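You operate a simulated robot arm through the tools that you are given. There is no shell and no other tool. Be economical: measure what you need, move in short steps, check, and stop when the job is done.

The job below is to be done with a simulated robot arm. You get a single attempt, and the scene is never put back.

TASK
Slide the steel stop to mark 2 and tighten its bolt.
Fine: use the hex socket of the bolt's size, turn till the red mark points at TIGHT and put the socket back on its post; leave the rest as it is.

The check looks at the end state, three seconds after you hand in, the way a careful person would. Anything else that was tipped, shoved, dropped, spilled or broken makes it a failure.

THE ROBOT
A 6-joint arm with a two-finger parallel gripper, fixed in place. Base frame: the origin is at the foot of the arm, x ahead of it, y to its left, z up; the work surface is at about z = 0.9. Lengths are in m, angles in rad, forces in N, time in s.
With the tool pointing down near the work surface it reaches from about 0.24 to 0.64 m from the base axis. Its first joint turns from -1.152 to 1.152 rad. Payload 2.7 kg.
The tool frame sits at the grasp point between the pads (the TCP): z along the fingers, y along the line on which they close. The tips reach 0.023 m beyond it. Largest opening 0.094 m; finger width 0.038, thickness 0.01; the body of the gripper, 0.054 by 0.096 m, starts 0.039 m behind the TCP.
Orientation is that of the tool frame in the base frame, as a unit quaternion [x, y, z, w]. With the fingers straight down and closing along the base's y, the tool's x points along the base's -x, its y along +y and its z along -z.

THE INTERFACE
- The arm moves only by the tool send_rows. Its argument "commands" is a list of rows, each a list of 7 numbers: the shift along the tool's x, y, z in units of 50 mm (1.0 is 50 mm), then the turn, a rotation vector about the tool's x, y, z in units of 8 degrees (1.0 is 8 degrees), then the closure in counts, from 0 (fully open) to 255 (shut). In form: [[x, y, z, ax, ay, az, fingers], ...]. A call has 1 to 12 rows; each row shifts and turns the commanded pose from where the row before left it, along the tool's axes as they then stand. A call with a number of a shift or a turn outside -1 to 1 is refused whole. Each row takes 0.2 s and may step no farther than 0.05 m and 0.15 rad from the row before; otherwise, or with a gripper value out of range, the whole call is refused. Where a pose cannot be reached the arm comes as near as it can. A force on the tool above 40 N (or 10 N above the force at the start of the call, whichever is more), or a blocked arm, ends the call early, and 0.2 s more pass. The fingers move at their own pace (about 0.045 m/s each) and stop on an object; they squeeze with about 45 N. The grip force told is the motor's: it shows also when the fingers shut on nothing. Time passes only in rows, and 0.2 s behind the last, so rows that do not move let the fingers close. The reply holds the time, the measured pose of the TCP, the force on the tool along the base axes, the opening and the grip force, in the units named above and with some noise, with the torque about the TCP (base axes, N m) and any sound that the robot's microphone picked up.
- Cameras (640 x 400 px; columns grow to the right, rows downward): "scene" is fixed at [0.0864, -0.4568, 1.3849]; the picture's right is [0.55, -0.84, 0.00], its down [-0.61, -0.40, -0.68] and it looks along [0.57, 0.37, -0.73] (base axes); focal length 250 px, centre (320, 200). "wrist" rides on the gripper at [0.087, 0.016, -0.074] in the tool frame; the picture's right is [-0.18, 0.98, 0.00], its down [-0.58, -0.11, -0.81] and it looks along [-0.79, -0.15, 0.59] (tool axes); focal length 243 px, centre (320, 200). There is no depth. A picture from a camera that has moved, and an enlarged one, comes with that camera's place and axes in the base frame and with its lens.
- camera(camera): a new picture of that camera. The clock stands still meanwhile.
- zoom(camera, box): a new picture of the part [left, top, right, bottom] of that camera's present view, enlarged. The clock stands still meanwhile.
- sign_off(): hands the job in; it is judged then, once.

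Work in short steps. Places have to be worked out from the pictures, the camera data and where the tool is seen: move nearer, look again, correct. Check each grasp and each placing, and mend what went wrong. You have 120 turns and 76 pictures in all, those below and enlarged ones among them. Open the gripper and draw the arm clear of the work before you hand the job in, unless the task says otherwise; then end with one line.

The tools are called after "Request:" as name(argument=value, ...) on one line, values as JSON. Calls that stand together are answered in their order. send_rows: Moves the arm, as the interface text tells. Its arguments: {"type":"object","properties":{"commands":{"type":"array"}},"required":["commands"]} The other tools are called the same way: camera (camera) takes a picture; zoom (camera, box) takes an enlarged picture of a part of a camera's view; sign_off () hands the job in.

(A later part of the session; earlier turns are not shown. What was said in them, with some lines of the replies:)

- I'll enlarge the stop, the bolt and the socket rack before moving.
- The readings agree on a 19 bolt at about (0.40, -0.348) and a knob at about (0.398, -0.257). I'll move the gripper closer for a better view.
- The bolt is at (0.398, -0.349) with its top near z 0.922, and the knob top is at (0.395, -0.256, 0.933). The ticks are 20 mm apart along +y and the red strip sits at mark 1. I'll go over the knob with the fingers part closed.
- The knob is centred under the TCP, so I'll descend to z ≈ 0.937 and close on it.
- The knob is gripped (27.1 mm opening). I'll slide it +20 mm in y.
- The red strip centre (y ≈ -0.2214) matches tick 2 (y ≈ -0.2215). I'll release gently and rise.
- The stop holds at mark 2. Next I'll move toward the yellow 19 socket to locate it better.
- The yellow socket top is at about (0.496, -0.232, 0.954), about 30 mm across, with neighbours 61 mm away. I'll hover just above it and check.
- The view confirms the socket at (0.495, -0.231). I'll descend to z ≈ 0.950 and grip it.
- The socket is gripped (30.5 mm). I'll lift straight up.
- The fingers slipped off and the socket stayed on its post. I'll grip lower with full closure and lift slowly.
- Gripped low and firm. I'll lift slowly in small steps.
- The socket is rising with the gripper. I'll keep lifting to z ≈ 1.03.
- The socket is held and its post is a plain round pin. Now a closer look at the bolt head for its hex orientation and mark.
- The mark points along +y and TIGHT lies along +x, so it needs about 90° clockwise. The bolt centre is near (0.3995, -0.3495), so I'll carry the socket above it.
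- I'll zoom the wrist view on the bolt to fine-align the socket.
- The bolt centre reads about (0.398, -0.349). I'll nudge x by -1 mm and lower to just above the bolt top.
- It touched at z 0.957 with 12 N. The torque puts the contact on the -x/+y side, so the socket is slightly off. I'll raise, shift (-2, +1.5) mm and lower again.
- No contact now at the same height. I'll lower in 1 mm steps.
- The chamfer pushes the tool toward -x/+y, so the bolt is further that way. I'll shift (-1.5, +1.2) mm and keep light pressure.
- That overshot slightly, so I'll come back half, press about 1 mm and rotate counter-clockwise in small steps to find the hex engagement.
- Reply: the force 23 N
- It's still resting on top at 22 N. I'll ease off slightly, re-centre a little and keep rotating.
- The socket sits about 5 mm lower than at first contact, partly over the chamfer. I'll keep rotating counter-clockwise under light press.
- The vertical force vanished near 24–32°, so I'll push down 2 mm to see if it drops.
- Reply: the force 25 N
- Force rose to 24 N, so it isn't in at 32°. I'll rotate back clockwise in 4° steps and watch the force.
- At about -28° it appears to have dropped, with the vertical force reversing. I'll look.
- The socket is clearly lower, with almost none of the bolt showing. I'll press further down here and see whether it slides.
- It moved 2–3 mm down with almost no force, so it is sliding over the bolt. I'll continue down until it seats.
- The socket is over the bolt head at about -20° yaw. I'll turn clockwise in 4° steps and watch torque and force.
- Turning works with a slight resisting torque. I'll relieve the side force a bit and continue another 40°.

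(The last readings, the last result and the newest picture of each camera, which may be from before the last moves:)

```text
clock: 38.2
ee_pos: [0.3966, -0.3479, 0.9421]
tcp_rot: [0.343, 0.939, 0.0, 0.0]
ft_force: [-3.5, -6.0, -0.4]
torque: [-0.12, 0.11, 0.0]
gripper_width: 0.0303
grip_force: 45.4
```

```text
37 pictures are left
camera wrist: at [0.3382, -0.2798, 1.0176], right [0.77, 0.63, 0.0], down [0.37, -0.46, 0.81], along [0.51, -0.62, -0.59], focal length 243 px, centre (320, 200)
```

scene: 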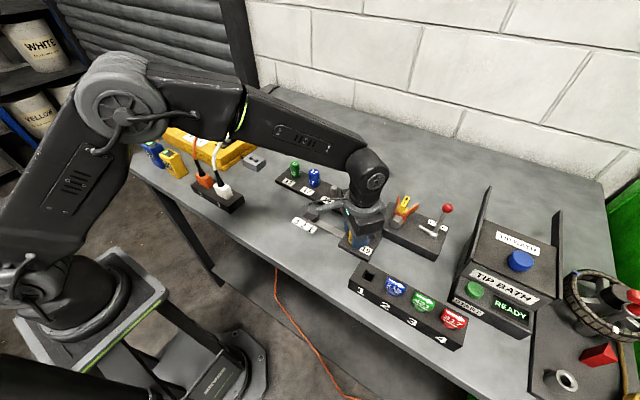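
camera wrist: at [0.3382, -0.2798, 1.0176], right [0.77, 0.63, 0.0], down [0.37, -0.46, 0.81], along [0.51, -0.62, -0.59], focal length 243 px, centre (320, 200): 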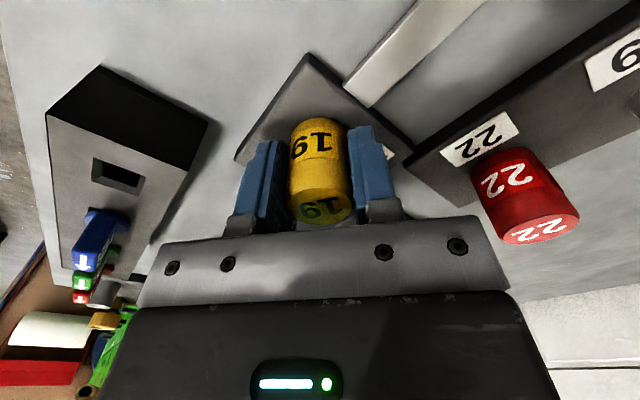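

Yaw is now +40° and nothing is in the way. I'll turn about 22° more, toward a bolt mark along +x.

Request:
send_rows(commands=[[0, 0, 0, 0, 0, 0.5, 255], [0, 0, 0, 0, 0, 0.5, 255], [0, 0, 0, 0, 0, 0.5, 255], [0, 0, 0, 0, 0, 0.5, 255], [0, 0, 0, 0, 0, 0.5, 255], [0, 0, 0, 0, 0, 0.25, 255], [0, 0, 0, 0, 0, 0, 255]])

```text
clock: 39.8
ee_pos: [0.3947, -0.3482, 0.9414]
tcp_rot: [0.515, 0.857, 0.0, 0.0]
ft_force: [-6.1, -5.6, -2.9]
torque: [-0.12, 0.15, 0.02]
gripper_width: 0.0303
grip_force: 44.7
```

No hard stop felt. I'll lift the socket off slowly and inspect the mark.

Request:
send_rows(commands=[[0, 0, -0.06, 0, 0, 0, 255], [0, 0, -0.06, 0, 0, 0, 255], [0, 0, -0.06, 0, 0, 0, 255], [0, 0, -0.06, 0, 0, 0, 255], [0, 0, -0.1, 0, 0, 0, 255], [0, 0, -0.2, 0, 0, 0, 255], [0, 0, -0.3, 0, 0, 0, 255], [0, 0, -0.3, 0, 0, 0, 255], [0, 0, 0, 0, 0, 0, 255]])

Request:
camera(camera="wrist")

Request:
zoom(camera="scene", box=[322, 210, 386, 250])

```text
clock: 41.8
ee_pos: [0.3951, -0.3482, 0.9998]
tcp_rot: [0.515, 0.857, -0.001, 0.0]
ft_force: [-0.1, 0.1, -0.5]
torque: [0.02, 0.0, -0.02]
gripper_width: 0.0303
grip_force: 45.1
```

```text
36 pictures are left
camera wrist: at [0.3675, -0.2636, 1.0753], right [0.95, 0.3, 0.0], down [0.18, -0.56, 0.81], along [0.24, -0.77, -0.59], focal length 243 px, centre (320, 200)
```

wrist: 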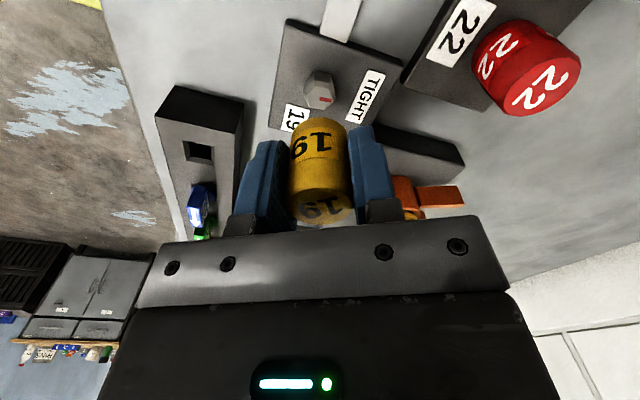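

```text
10.00 times, centred on (354, 230) of scene
camera zoom: at [0.0864, -0.4568, 1.3849], right [0.55, -0.84, 0.0], down [-0.61, -0.4, -0.68], along [0.57, 0.37, -0.73], focal length 2503 px, centre (-20, -100)
```

zoom: 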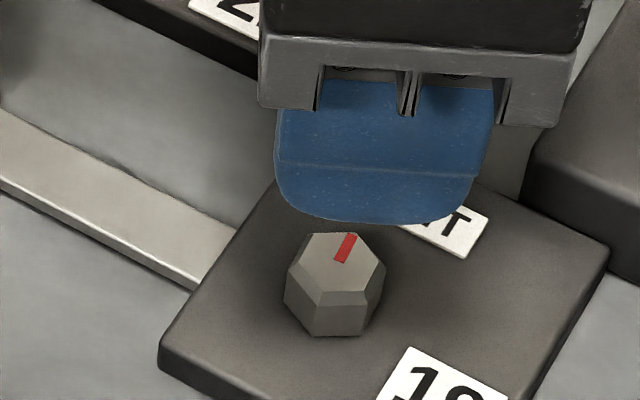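

The mark is now nearly toward TIGHT. I'll measure it closely in the wrist view.

Request:
zoom(camera="wrist", box=[270, 50, 398, 130])

```text
5.00 times, centred on (334, 90) of wrist
camera zoom: at [0.3675, -0.2636, 1.0753], right [0.95, 0.3, 0.0], down [0.18, -0.56, 0.81], along [0.24, -0.77, -0.59], focal length 1213 px, centre (250, 750)
```

zoom: 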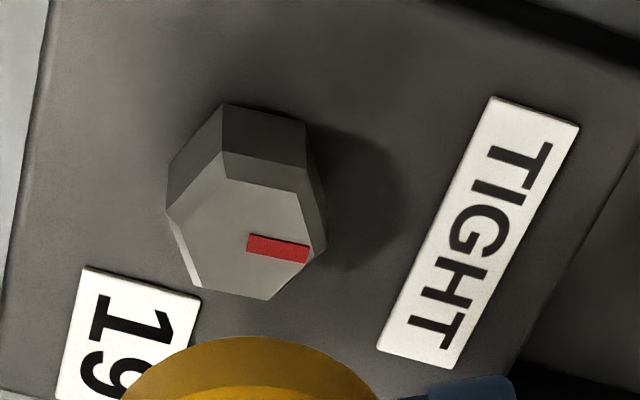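

Both views put the mark about 7–8° short of +x. I'll go straight back down, turn 7.5° more and check seating.

Request:
send_rows(commands=[[0, 0, 0.3, 0, 0, 0, 255], [0, 0, 0.3, 0, 0, 0, 255], [0, 0, 0.2, 0, 0, 0, 255], [0, 0, 0.08, 0, 0, 0, 255], [0, 0, 0.04, 0, 0, 0, 255], [0, 0, 0.04, 0, 0, 0, 255], [0, 0, 0, 0, 0, 0, 255]])

```text
clock: 43.4
ee_pos: [0.3954, -0.3472, 0.9507]
tcp_rot: [0.515, 0.857, 0.0, 0.0]
ft_force: [-1.6, -1.4, -0.9]
torque: [-0.02, 0.01, -0.01]
gripper_width: 0.0304
grip_force: 44.8
```

Z is 0.951 with no axial force, so it's re-engaging cleanly. I'll seat further and turn.

Request:
send_rows(commands=[[0, 0, 0.06, 0, 0, 0, 255], [0, 0, 0.06, 0, 0, 0, 255], [0, 0, 0.04, 0, 0, 0, 255], [0, 0, 0, 0, 0, 0, 255]])

Request:
send_rows(commands=[[0, 0, 0, 0, 0, 0.47, 255], [0, 0, 0, 0, 0, 0.47, 255], [0, 0, 0, 0, 0, 0, 255]])

```text
clock: 44.4
ee_pos: [0.3949, -0.3476, 0.9442]
tcp_rot: [0.515, 0.857, 0.001, 0.001]
ft_force: [-2.1, -2.3, -0.3]
torque: [-0.06, 0.06, 0.04]
gripper_width: 0.0306
grip_force: 45.2
```

```text
clock: 45.2
ee_pos: [0.3946, -0.3488, 0.9446]
tcp_rot: [0.571, 0.821, -0.001, 0.0]
ft_force: [-3.5, -4.8, -2.1]
torque: [-0.07, 0.01, 0.01]
gripper_width: 0.0303
grip_force: 45.3
```

I'll lift off and inspect again.

Request:
send_rows(commands=[[0, 0, -0.06, 0, 0, 0, 255], [0, 0, -0.06, 0, 0, 0, 255], [0, 0, -0.06, 0, 0, 0, 255], [0, 0, -0.06, 0, 0, 0, 255], [0, 0, -0.1, 0, 0, 0, 255], [0, 0, -0.2, 0, 0, 0, 255], [0, 0, -0.3, 0, 0, 0, 255], [0, 0, -0.3, 0, 0, 0, 255], [0, 0, 0, 0, 0, 0, 255]])

Request:
zoom(camera="scene", box=[340, 222, 372, 252])

Request:
zoom(camera="wrist", box=[270, 50, 398, 130])

```text
clock: 47.2
ee_pos: [0.3955, -0.3468, 1.0017]
tcp_rot: [0.569, 0.822, 0.0, 0.0]
ft_force: [0.4, -0.1, -0.2]
torque: [-0.01, 0.02, -0.01]
gripper_width: 0.0303
grip_force: 45.4
```

```text
13.33 times, centred on (356, 237) of scene
camera zoom: at [0.0864, -0.4568, 1.3849], right [0.55, -0.84, 0.0], down [-0.61, -0.4, -0.68], along [0.57, 0.37, -0.73], focal length 3337 px, centre (-160, -293)
```

zoom: 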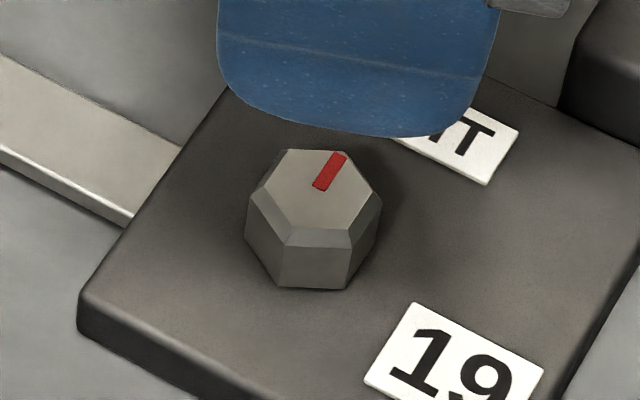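

```text
5.00 times, centred on (334, 90) of wrist
camera zoom: at [0.379, -0.261, 1.0763], right [0.99, 0.17, 0.0], down [0.1, -0.58, 0.81], along [0.14, -0.79, -0.59], focal length 1213 px, centre (250, 750)
```

zoom: 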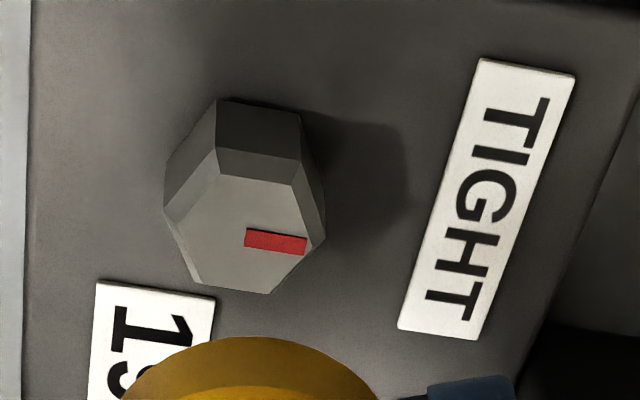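

The mark is now within a few degrees of TIGHT (wrist view about 2°). I'll raise, rotate the wrist back to the original yaw, then carry the socket to its post.

Request:
send_rows(commands=[[0, 0, -0.3, 0, 0, 0, 255], [0, 0, -0.3, 0, 0, 0, 255], [0, 0, 0, 0, 0, -0.96, 255], [0, 0, 0, 0, 0, -0.96, 255], [0, 0, 0, 0, 0, -0.96, 255], [0, 0, 0, 0, 0, -0.96, 255], [0, 0, 0, 0, 0, -0.96, 255], [0, 0, 0, 0, 0, -0.96, 255], [0, 0, 0, 0, 0, -0.96, 255], [0, 0, 0, 0, 0, -0.96, 255], [0, 0, 0, 0, 0, -0.96, 255], [0, 0, 0, 0, 0, 0, 255]])

Request:
send_rows(commands=[[0, 0, 0, 0, 0, 0, 255]])

Request:
zoom(camera="scene", box=[300, 200, 396, 260])

```text
clock: 49.8
ee_pos: [0.396, -0.3479, 1.0311]
tcp_rot: [0.003, 1.0, 0.0, 0.0]
ft_force: [0.7, 0.3, -1.7]
torque: [0.02, -0.04, 0.02]
gripper_width: 0.0302
grip_force: 45.2
```

```text
clock: 50.2
ee_pos: [0.3956, -0.3476, 1.0301]
tcp_rot: [0.003, 1.0, 0.0, 0.001]
ft_force: [0.2, -0.1, -0.3]
torque: [0.0, -0.01, 0.01]
gripper_width: 0.0304
grip_force: 44.7
```

```text
6.67 times, centred on (348, 230) of scene
camera zoom: at [0.0864, -0.4568, 1.3849], right [0.55, -0.84, 0.0], down [-0.61, -0.4, -0.68], along [0.57, 0.37, -0.73], focal length 1668 px, centre (133, 0)
```

zoom: 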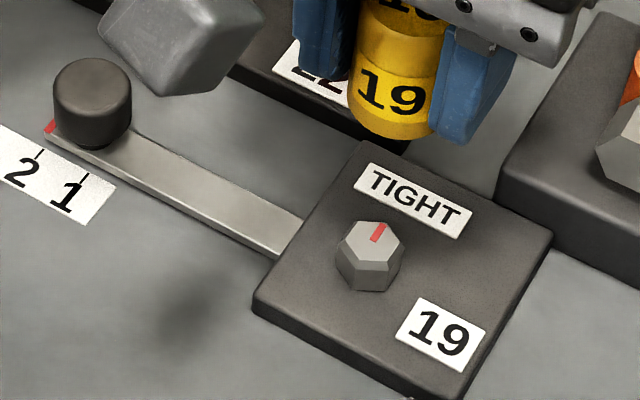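

The scene view hints at a few degrees remaining, so I'll measure once more at high zoom while the view is clear.

Request:
zoom(camera="scene", box=[344, 222, 376, 242])

```text
16.00 times, centred on (360, 232) of scene
camera zoom: at [0.0864, -0.4568, 1.3849], right [0.55, -0.84, 0.0], down [-0.61, -0.4, -0.68], along [0.57, 0.37, -0.73], focal length 4004 px, centre (-320, -312)
```

zoom: 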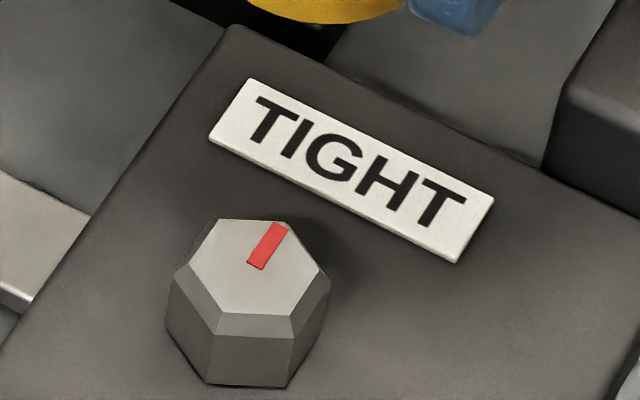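

The mark is within about 3° of TIGHT, and the stop is still at mark 2. I'll carry the socket back above its post.

Request:
send_rows(commands=[[-0.4, 0.469, 0, 0, 0, 0, 255], [-0.4, 0.469, 0, 0, 0, 0, 255], [-0.4, 0.468, 0, 0, 0, 0, 255], [-0.4, 0.468, 0, 0, 0, 0, 255], [-0.4, 0.468, 0, 0, 0, 0, 255], [0, 0, 0, 0, 0, 0, 255]])

Request:
send_rows(commands=[[0, 0, 0, 0, 0, 0, 255]])

Request:
camera(camera="wrist")

```text
clock: 51.6
ee_pos: [0.4969, -0.2307, 1.0322]
tcp_rot: [0.003, 1.0, 0.001, 0.0]
ft_force: [1.1, -0.1, -0.8]
torque: [0.01, 0.01, 0.02]
gripper_width: 0.0304
grip_force: 44.9
```

```text
clock: 52.0
ee_pos: [0.4973, -0.2312, 1.0298]
tcp_rot: [0.003, 1.0, 0.0, 0.001]
ft_force: [1.0, -0.4, -0.4]
torque: [-0.03, -0.02, -0.03]
gripper_width: 0.0303
grip_force: 45.1
```

```text
29 pictures are left
camera wrist: at [0.4091, -0.2143, 1.1062], right [0.19, 0.98, 0.0], down [0.58, -0.11, 0.81], along [0.79, -0.15, -0.59], focal length 243 px, centre (320, 200)
```

wrist: 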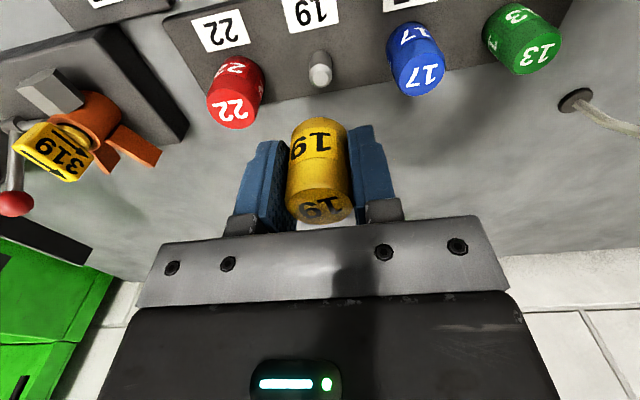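

Comparing with the picture after pick-up, I'm off by about 1 mm and 0.35° yaw. I'll correct that and compare again at the same height.

Request:
send_rows(commands=[[0.025, 0.012, 0.06, 0, 0, -0.043, 255], [0, 0, 0, 0, 0, 0, 255]])

Request:
camera(camera="wrist")

```text
clock: 52.6
ee_pos: [0.4965, -0.2311, 1.0275]
tcp_rot: [0.0, 1.0, 0.0, 0.001]
ft_force: [-0.2, -0.8, -0.2]
torque: [0.01, 0.0, 0.01]
gripper_width: 0.0304
grip_force: 44.7
```

```text
28 pictures are left
camera wrist: at [0.4079, -0.2142, 1.1031], right [0.18, 0.98, 0.0], down [0.58, -0.11, 0.81], along [0.79, -0.15, -0.59], focal length 243 px, centre (320, 200)
```

wrist: 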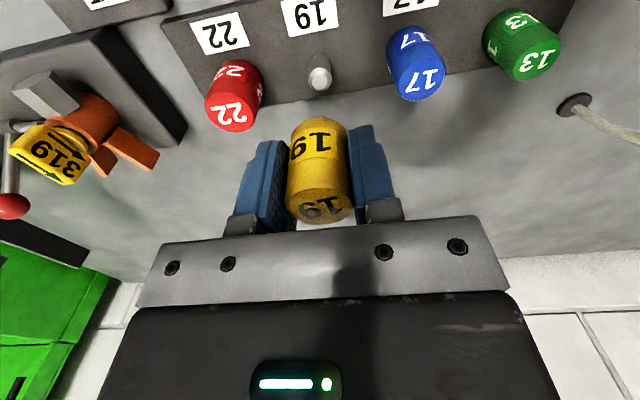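

The view now matches the pick-up picture, so I'll lower onto the post gently.

Request:
send_rows(commands=[[0, 0.004, 0.3, 0, 0, 0, 255], [0, 0, 0.3, 0, 0, 0, 255], [0, 0, 0.3, 0, 0, 0, 255], [0, 0, 0.2, 0, 0, 0, 255], [0, 0, 0.1, 0, 0, 0, 255], [0, 0, 0, 0, 0, 0, 255]])

```text
clock: 54.0
ee_pos: [0.4954, -0.2309, 0.9674]
tcp_rot: [0.0, 1.0, 0.001, 0.0]
ft_force: [-0.3, -0.3, -0.9]
torque: [0.03, 0.05, 0.0]
gripper_width: 0.0298
grip_force: 45.3
```

Request:
send_rows(commands=[[0, 0, 0.08, 0, 0, 0, 255], [0, 0, 0.08, 0, 0, 0, 255], [0, 0, 0.08, 0, 0, 0, 255], [0, 0, 0, 0, 0, 0, 255]])

Request:
zoom(camera="scene", box=[280, 140, 408, 220])

```text
clock: 55.0
ee_pos: [0.4947, -0.23, 0.9553]
tcp_rot: [0.0, 1.0, 0.0, 0.0]
ft_force: [0.1, 0.2, -0.7]
torque: [-0.02, 0.01, 0.03]
gripper_width: 0.03
grip_force: 44.9
```

```text
5.00 times, centred on (344, 180) of scene
camera zoom: at [0.0864, -0.4568, 1.3849], right [0.55, -0.84, 0.0], down [-0.61, -0.4, -0.68], along [0.57, 0.37, -0.73], focal length 1251 px, centre (200, 300)
```

zoom: 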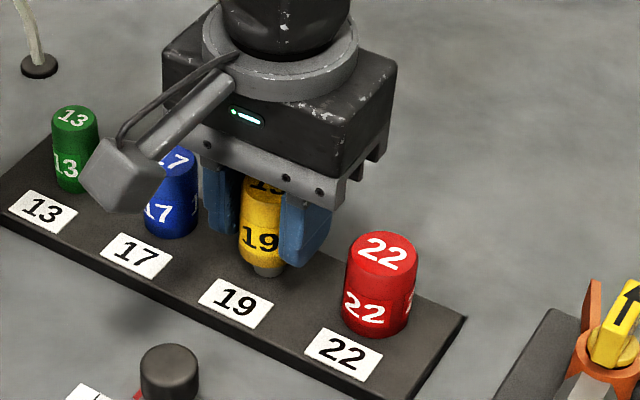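

The pin is inside the socket with no force, so I'll lower the last 13 mm to the rack.

Request:
send_rows(commands=[[0, 0, 0.08, 0, 0, 0, 255], [0, 0, 0.08, 0, 0, 0, 255], [0, 0, 0.06, 0, 0, 0, 255], [0, 0, 0.03, 0, 0, 0, 255], [0, 0, 0, 0, 0, 0, 255]])

```text
clock: 56.2
ee_pos: [0.4948, -0.2305, 0.9426]
tcp_rot: [0.001, 1.0, -0.001, 0.001]
ft_force: [0.1, -1.4, -1.3]
torque: [0.0, -0.03, 0.0]
gripper_width: 0.0302
grip_force: 45.0
```

Request:
send_rows(commands=[[0, 0, 0.02, 0, 0, 0, 255], [0, 0, 0, 0, 0, 0, 255]])

Request:
zoom(camera="scene", box=[280, 140, 408, 220])

```text
clock: 56.8
ee_pos: [0.4942, -0.2297, 0.9408]
tcp_rot: [0.0, 1.0, 0.0, 0.001]
ft_force: [0.3, 0.0, -0.7]
torque: [0.03, 0.0, 0.02]
gripper_width: 0.0302
grip_force: 44.9
```

```text
5.00 times, centred on (344, 180) of scene
camera zoom: at [0.0864, -0.4568, 1.3849], right [0.55, -0.84, 0.0], down [-0.61, -0.4, -0.68], along [0.57, 0.37, -0.73], focal length 1251 px, centre (200, 300)
```

zoom: 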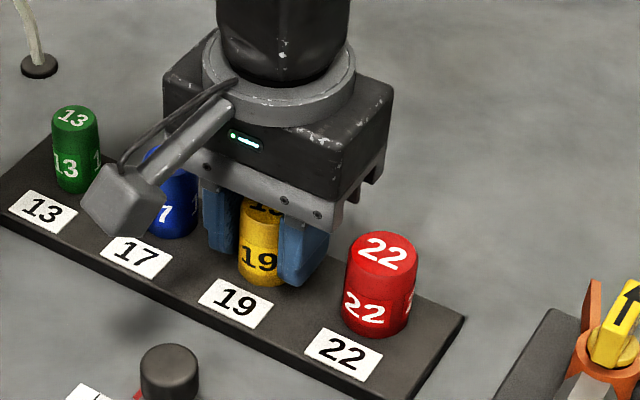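

It looks almost seated with no contact force yet. I'll go down in 1 mm steps.

Request:
send_rows(commands=[[0, 0, 0.02, 0, 0, 0, 255], [0, 0, 0, 0, 0, 0, 255]])

Request:
send_rows(commands=[[0, 0, 0.02, 0, 0, 0, 255], [0, 0, 0, 0, 0, 0, 255]])

```text
clock: 57.4
ee_pos: [0.4965, -0.2315, 0.9416]
tcp_rot: [0.0, 1.0, 0.001, 0.002]
ft_force: [-0.5, 1.7, 3.8]
torque: [0.06, 0.06, -0.02]
gripper_width: 0.0304
grip_force: 44.8
```

```text
clock: 58.0
ee_pos: [0.4955, -0.2313, 0.9411]
tcp_rot: [0.0, 1.0, 0.0, 0.002]
ft_force: [-3.2, 2.9, 15.7]
torque: [0.19, 0.31, -0.04]
gripper_width: 0.0303
grip_force: 44.9
```

Seated: 16 N upward at the same z as the original grip. I'll open part way, then rise straight up and back.

Request:
send_rows(commands=[[0, 0, -0.02, 0, 0, 0, 120], [0, 0, 0, 0, 0, 0, 120], [0, 0, 0, 0, 0, 0, 120], [0, 0, -0.2, 0, 0, 0, 120], [0, 0, -0.5, 0, 0, 0, 120], [0, 0, -0.8, 0, 0, 0, 120], [0, 0, -0.8, 0, 0, 0, 120], [0.6, 0, -0.6, 0, 0, 0, 0], [0.8, 0, 0, 0, 0, 0, 0], [0.8, 0, 0, 0, 0, 0, 0], [0.8, 0, -0.4, 0, 0, 0, 0], [0, 0, 0, 0, 0, 0, 0]])

Request:
zoom(camera="scene", box=[270, 150, 398, 230])

Request:
zoom(camera="scene", box=[290, 200, 386, 260])

Request:
camera(camera="scene")

Request:
zoom(camera="wrist", box=[160, 30, 480, 200])

```text
clock: 60.6
ee_pos: [0.346, -0.23, 1.1064]
tcp_rot: [0.0, 1.0, 0.0, -0.001]
ft_force: [-0.6, 0.4, -0.4]
torque: [0.02, -0.01, 0.02]
gripper_width: 0.0939
grip_force: 0.0
```

```text
5.00 times, centred on (334, 190) of scene
camera zoom: at [0.0864, -0.4568, 1.3849], right [0.55, -0.84, 0.0], down [-0.61, -0.4, -0.68], along [0.57, 0.37, -0.73], focal length 1251 px, centre (250, 250)
```

zoom: 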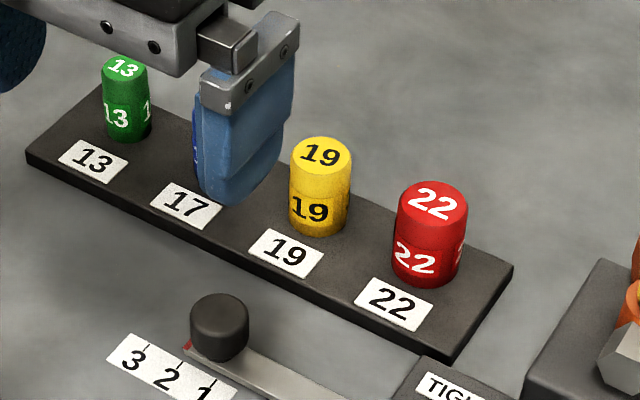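

```text
6.67 times, centred on (338, 230) of scene
camera zoom: at [0.0864, -0.4568, 1.3849], right [0.55, -0.84, 0.0], down [-0.61, -0.4, -0.68], along [0.57, 0.37, -0.73], focal length 1668 px, centre (200, 0)
```

zoom: 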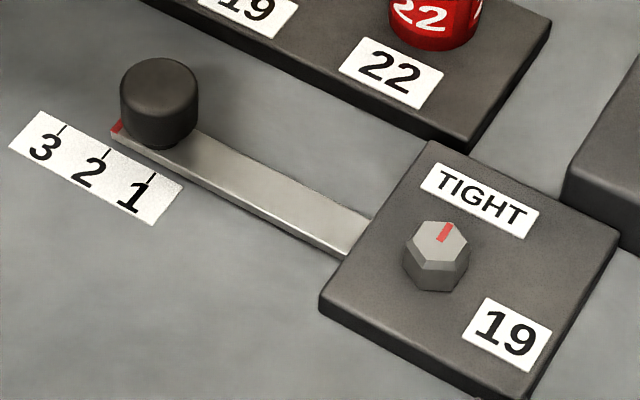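

```text
23 pictures are left
```

scene: 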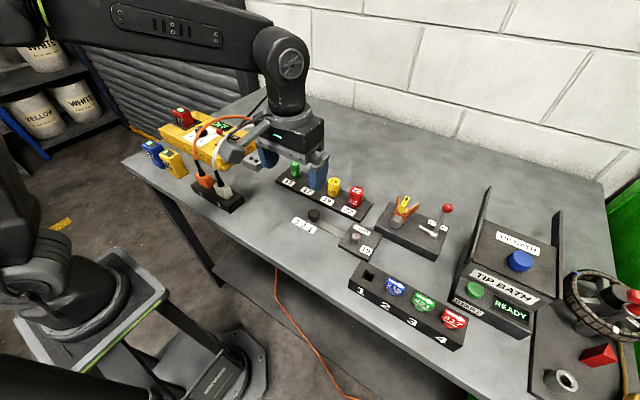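

```text
2.00 times, centred on (320, 115) of wrist
camera zoom: at [0.257, -0.2138, 1.1824], right [0.18, 0.98, 0.0], down [0.58, -0.11, 0.81], along [0.79, -0.15, -0.59], focal length 485 px, centre (320, 370)
```

zoom: 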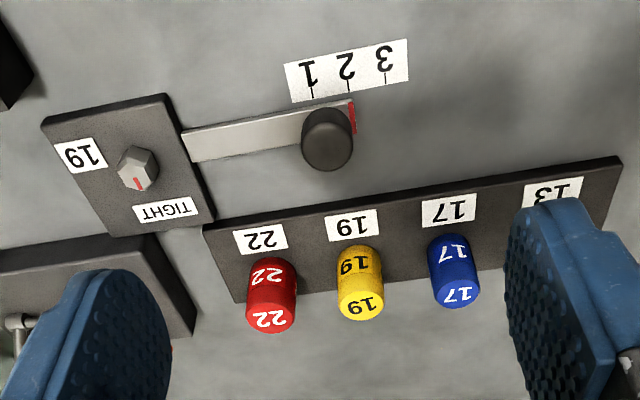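

Everything reads as required: the strip and tick 2 both sit at y ≈ -0.2214, the mark points at TIGHT, socket 19 is upright on its post and the arm is clear and open. Handing in.

Request:
sign_off()

```text
The job is handed in.
```

The steel stop is at mark 2, its bolt is turned until the red mark points within about 3° of TIGHT, the 19 socket is back on its post, and the gripper is open and clear of the work.
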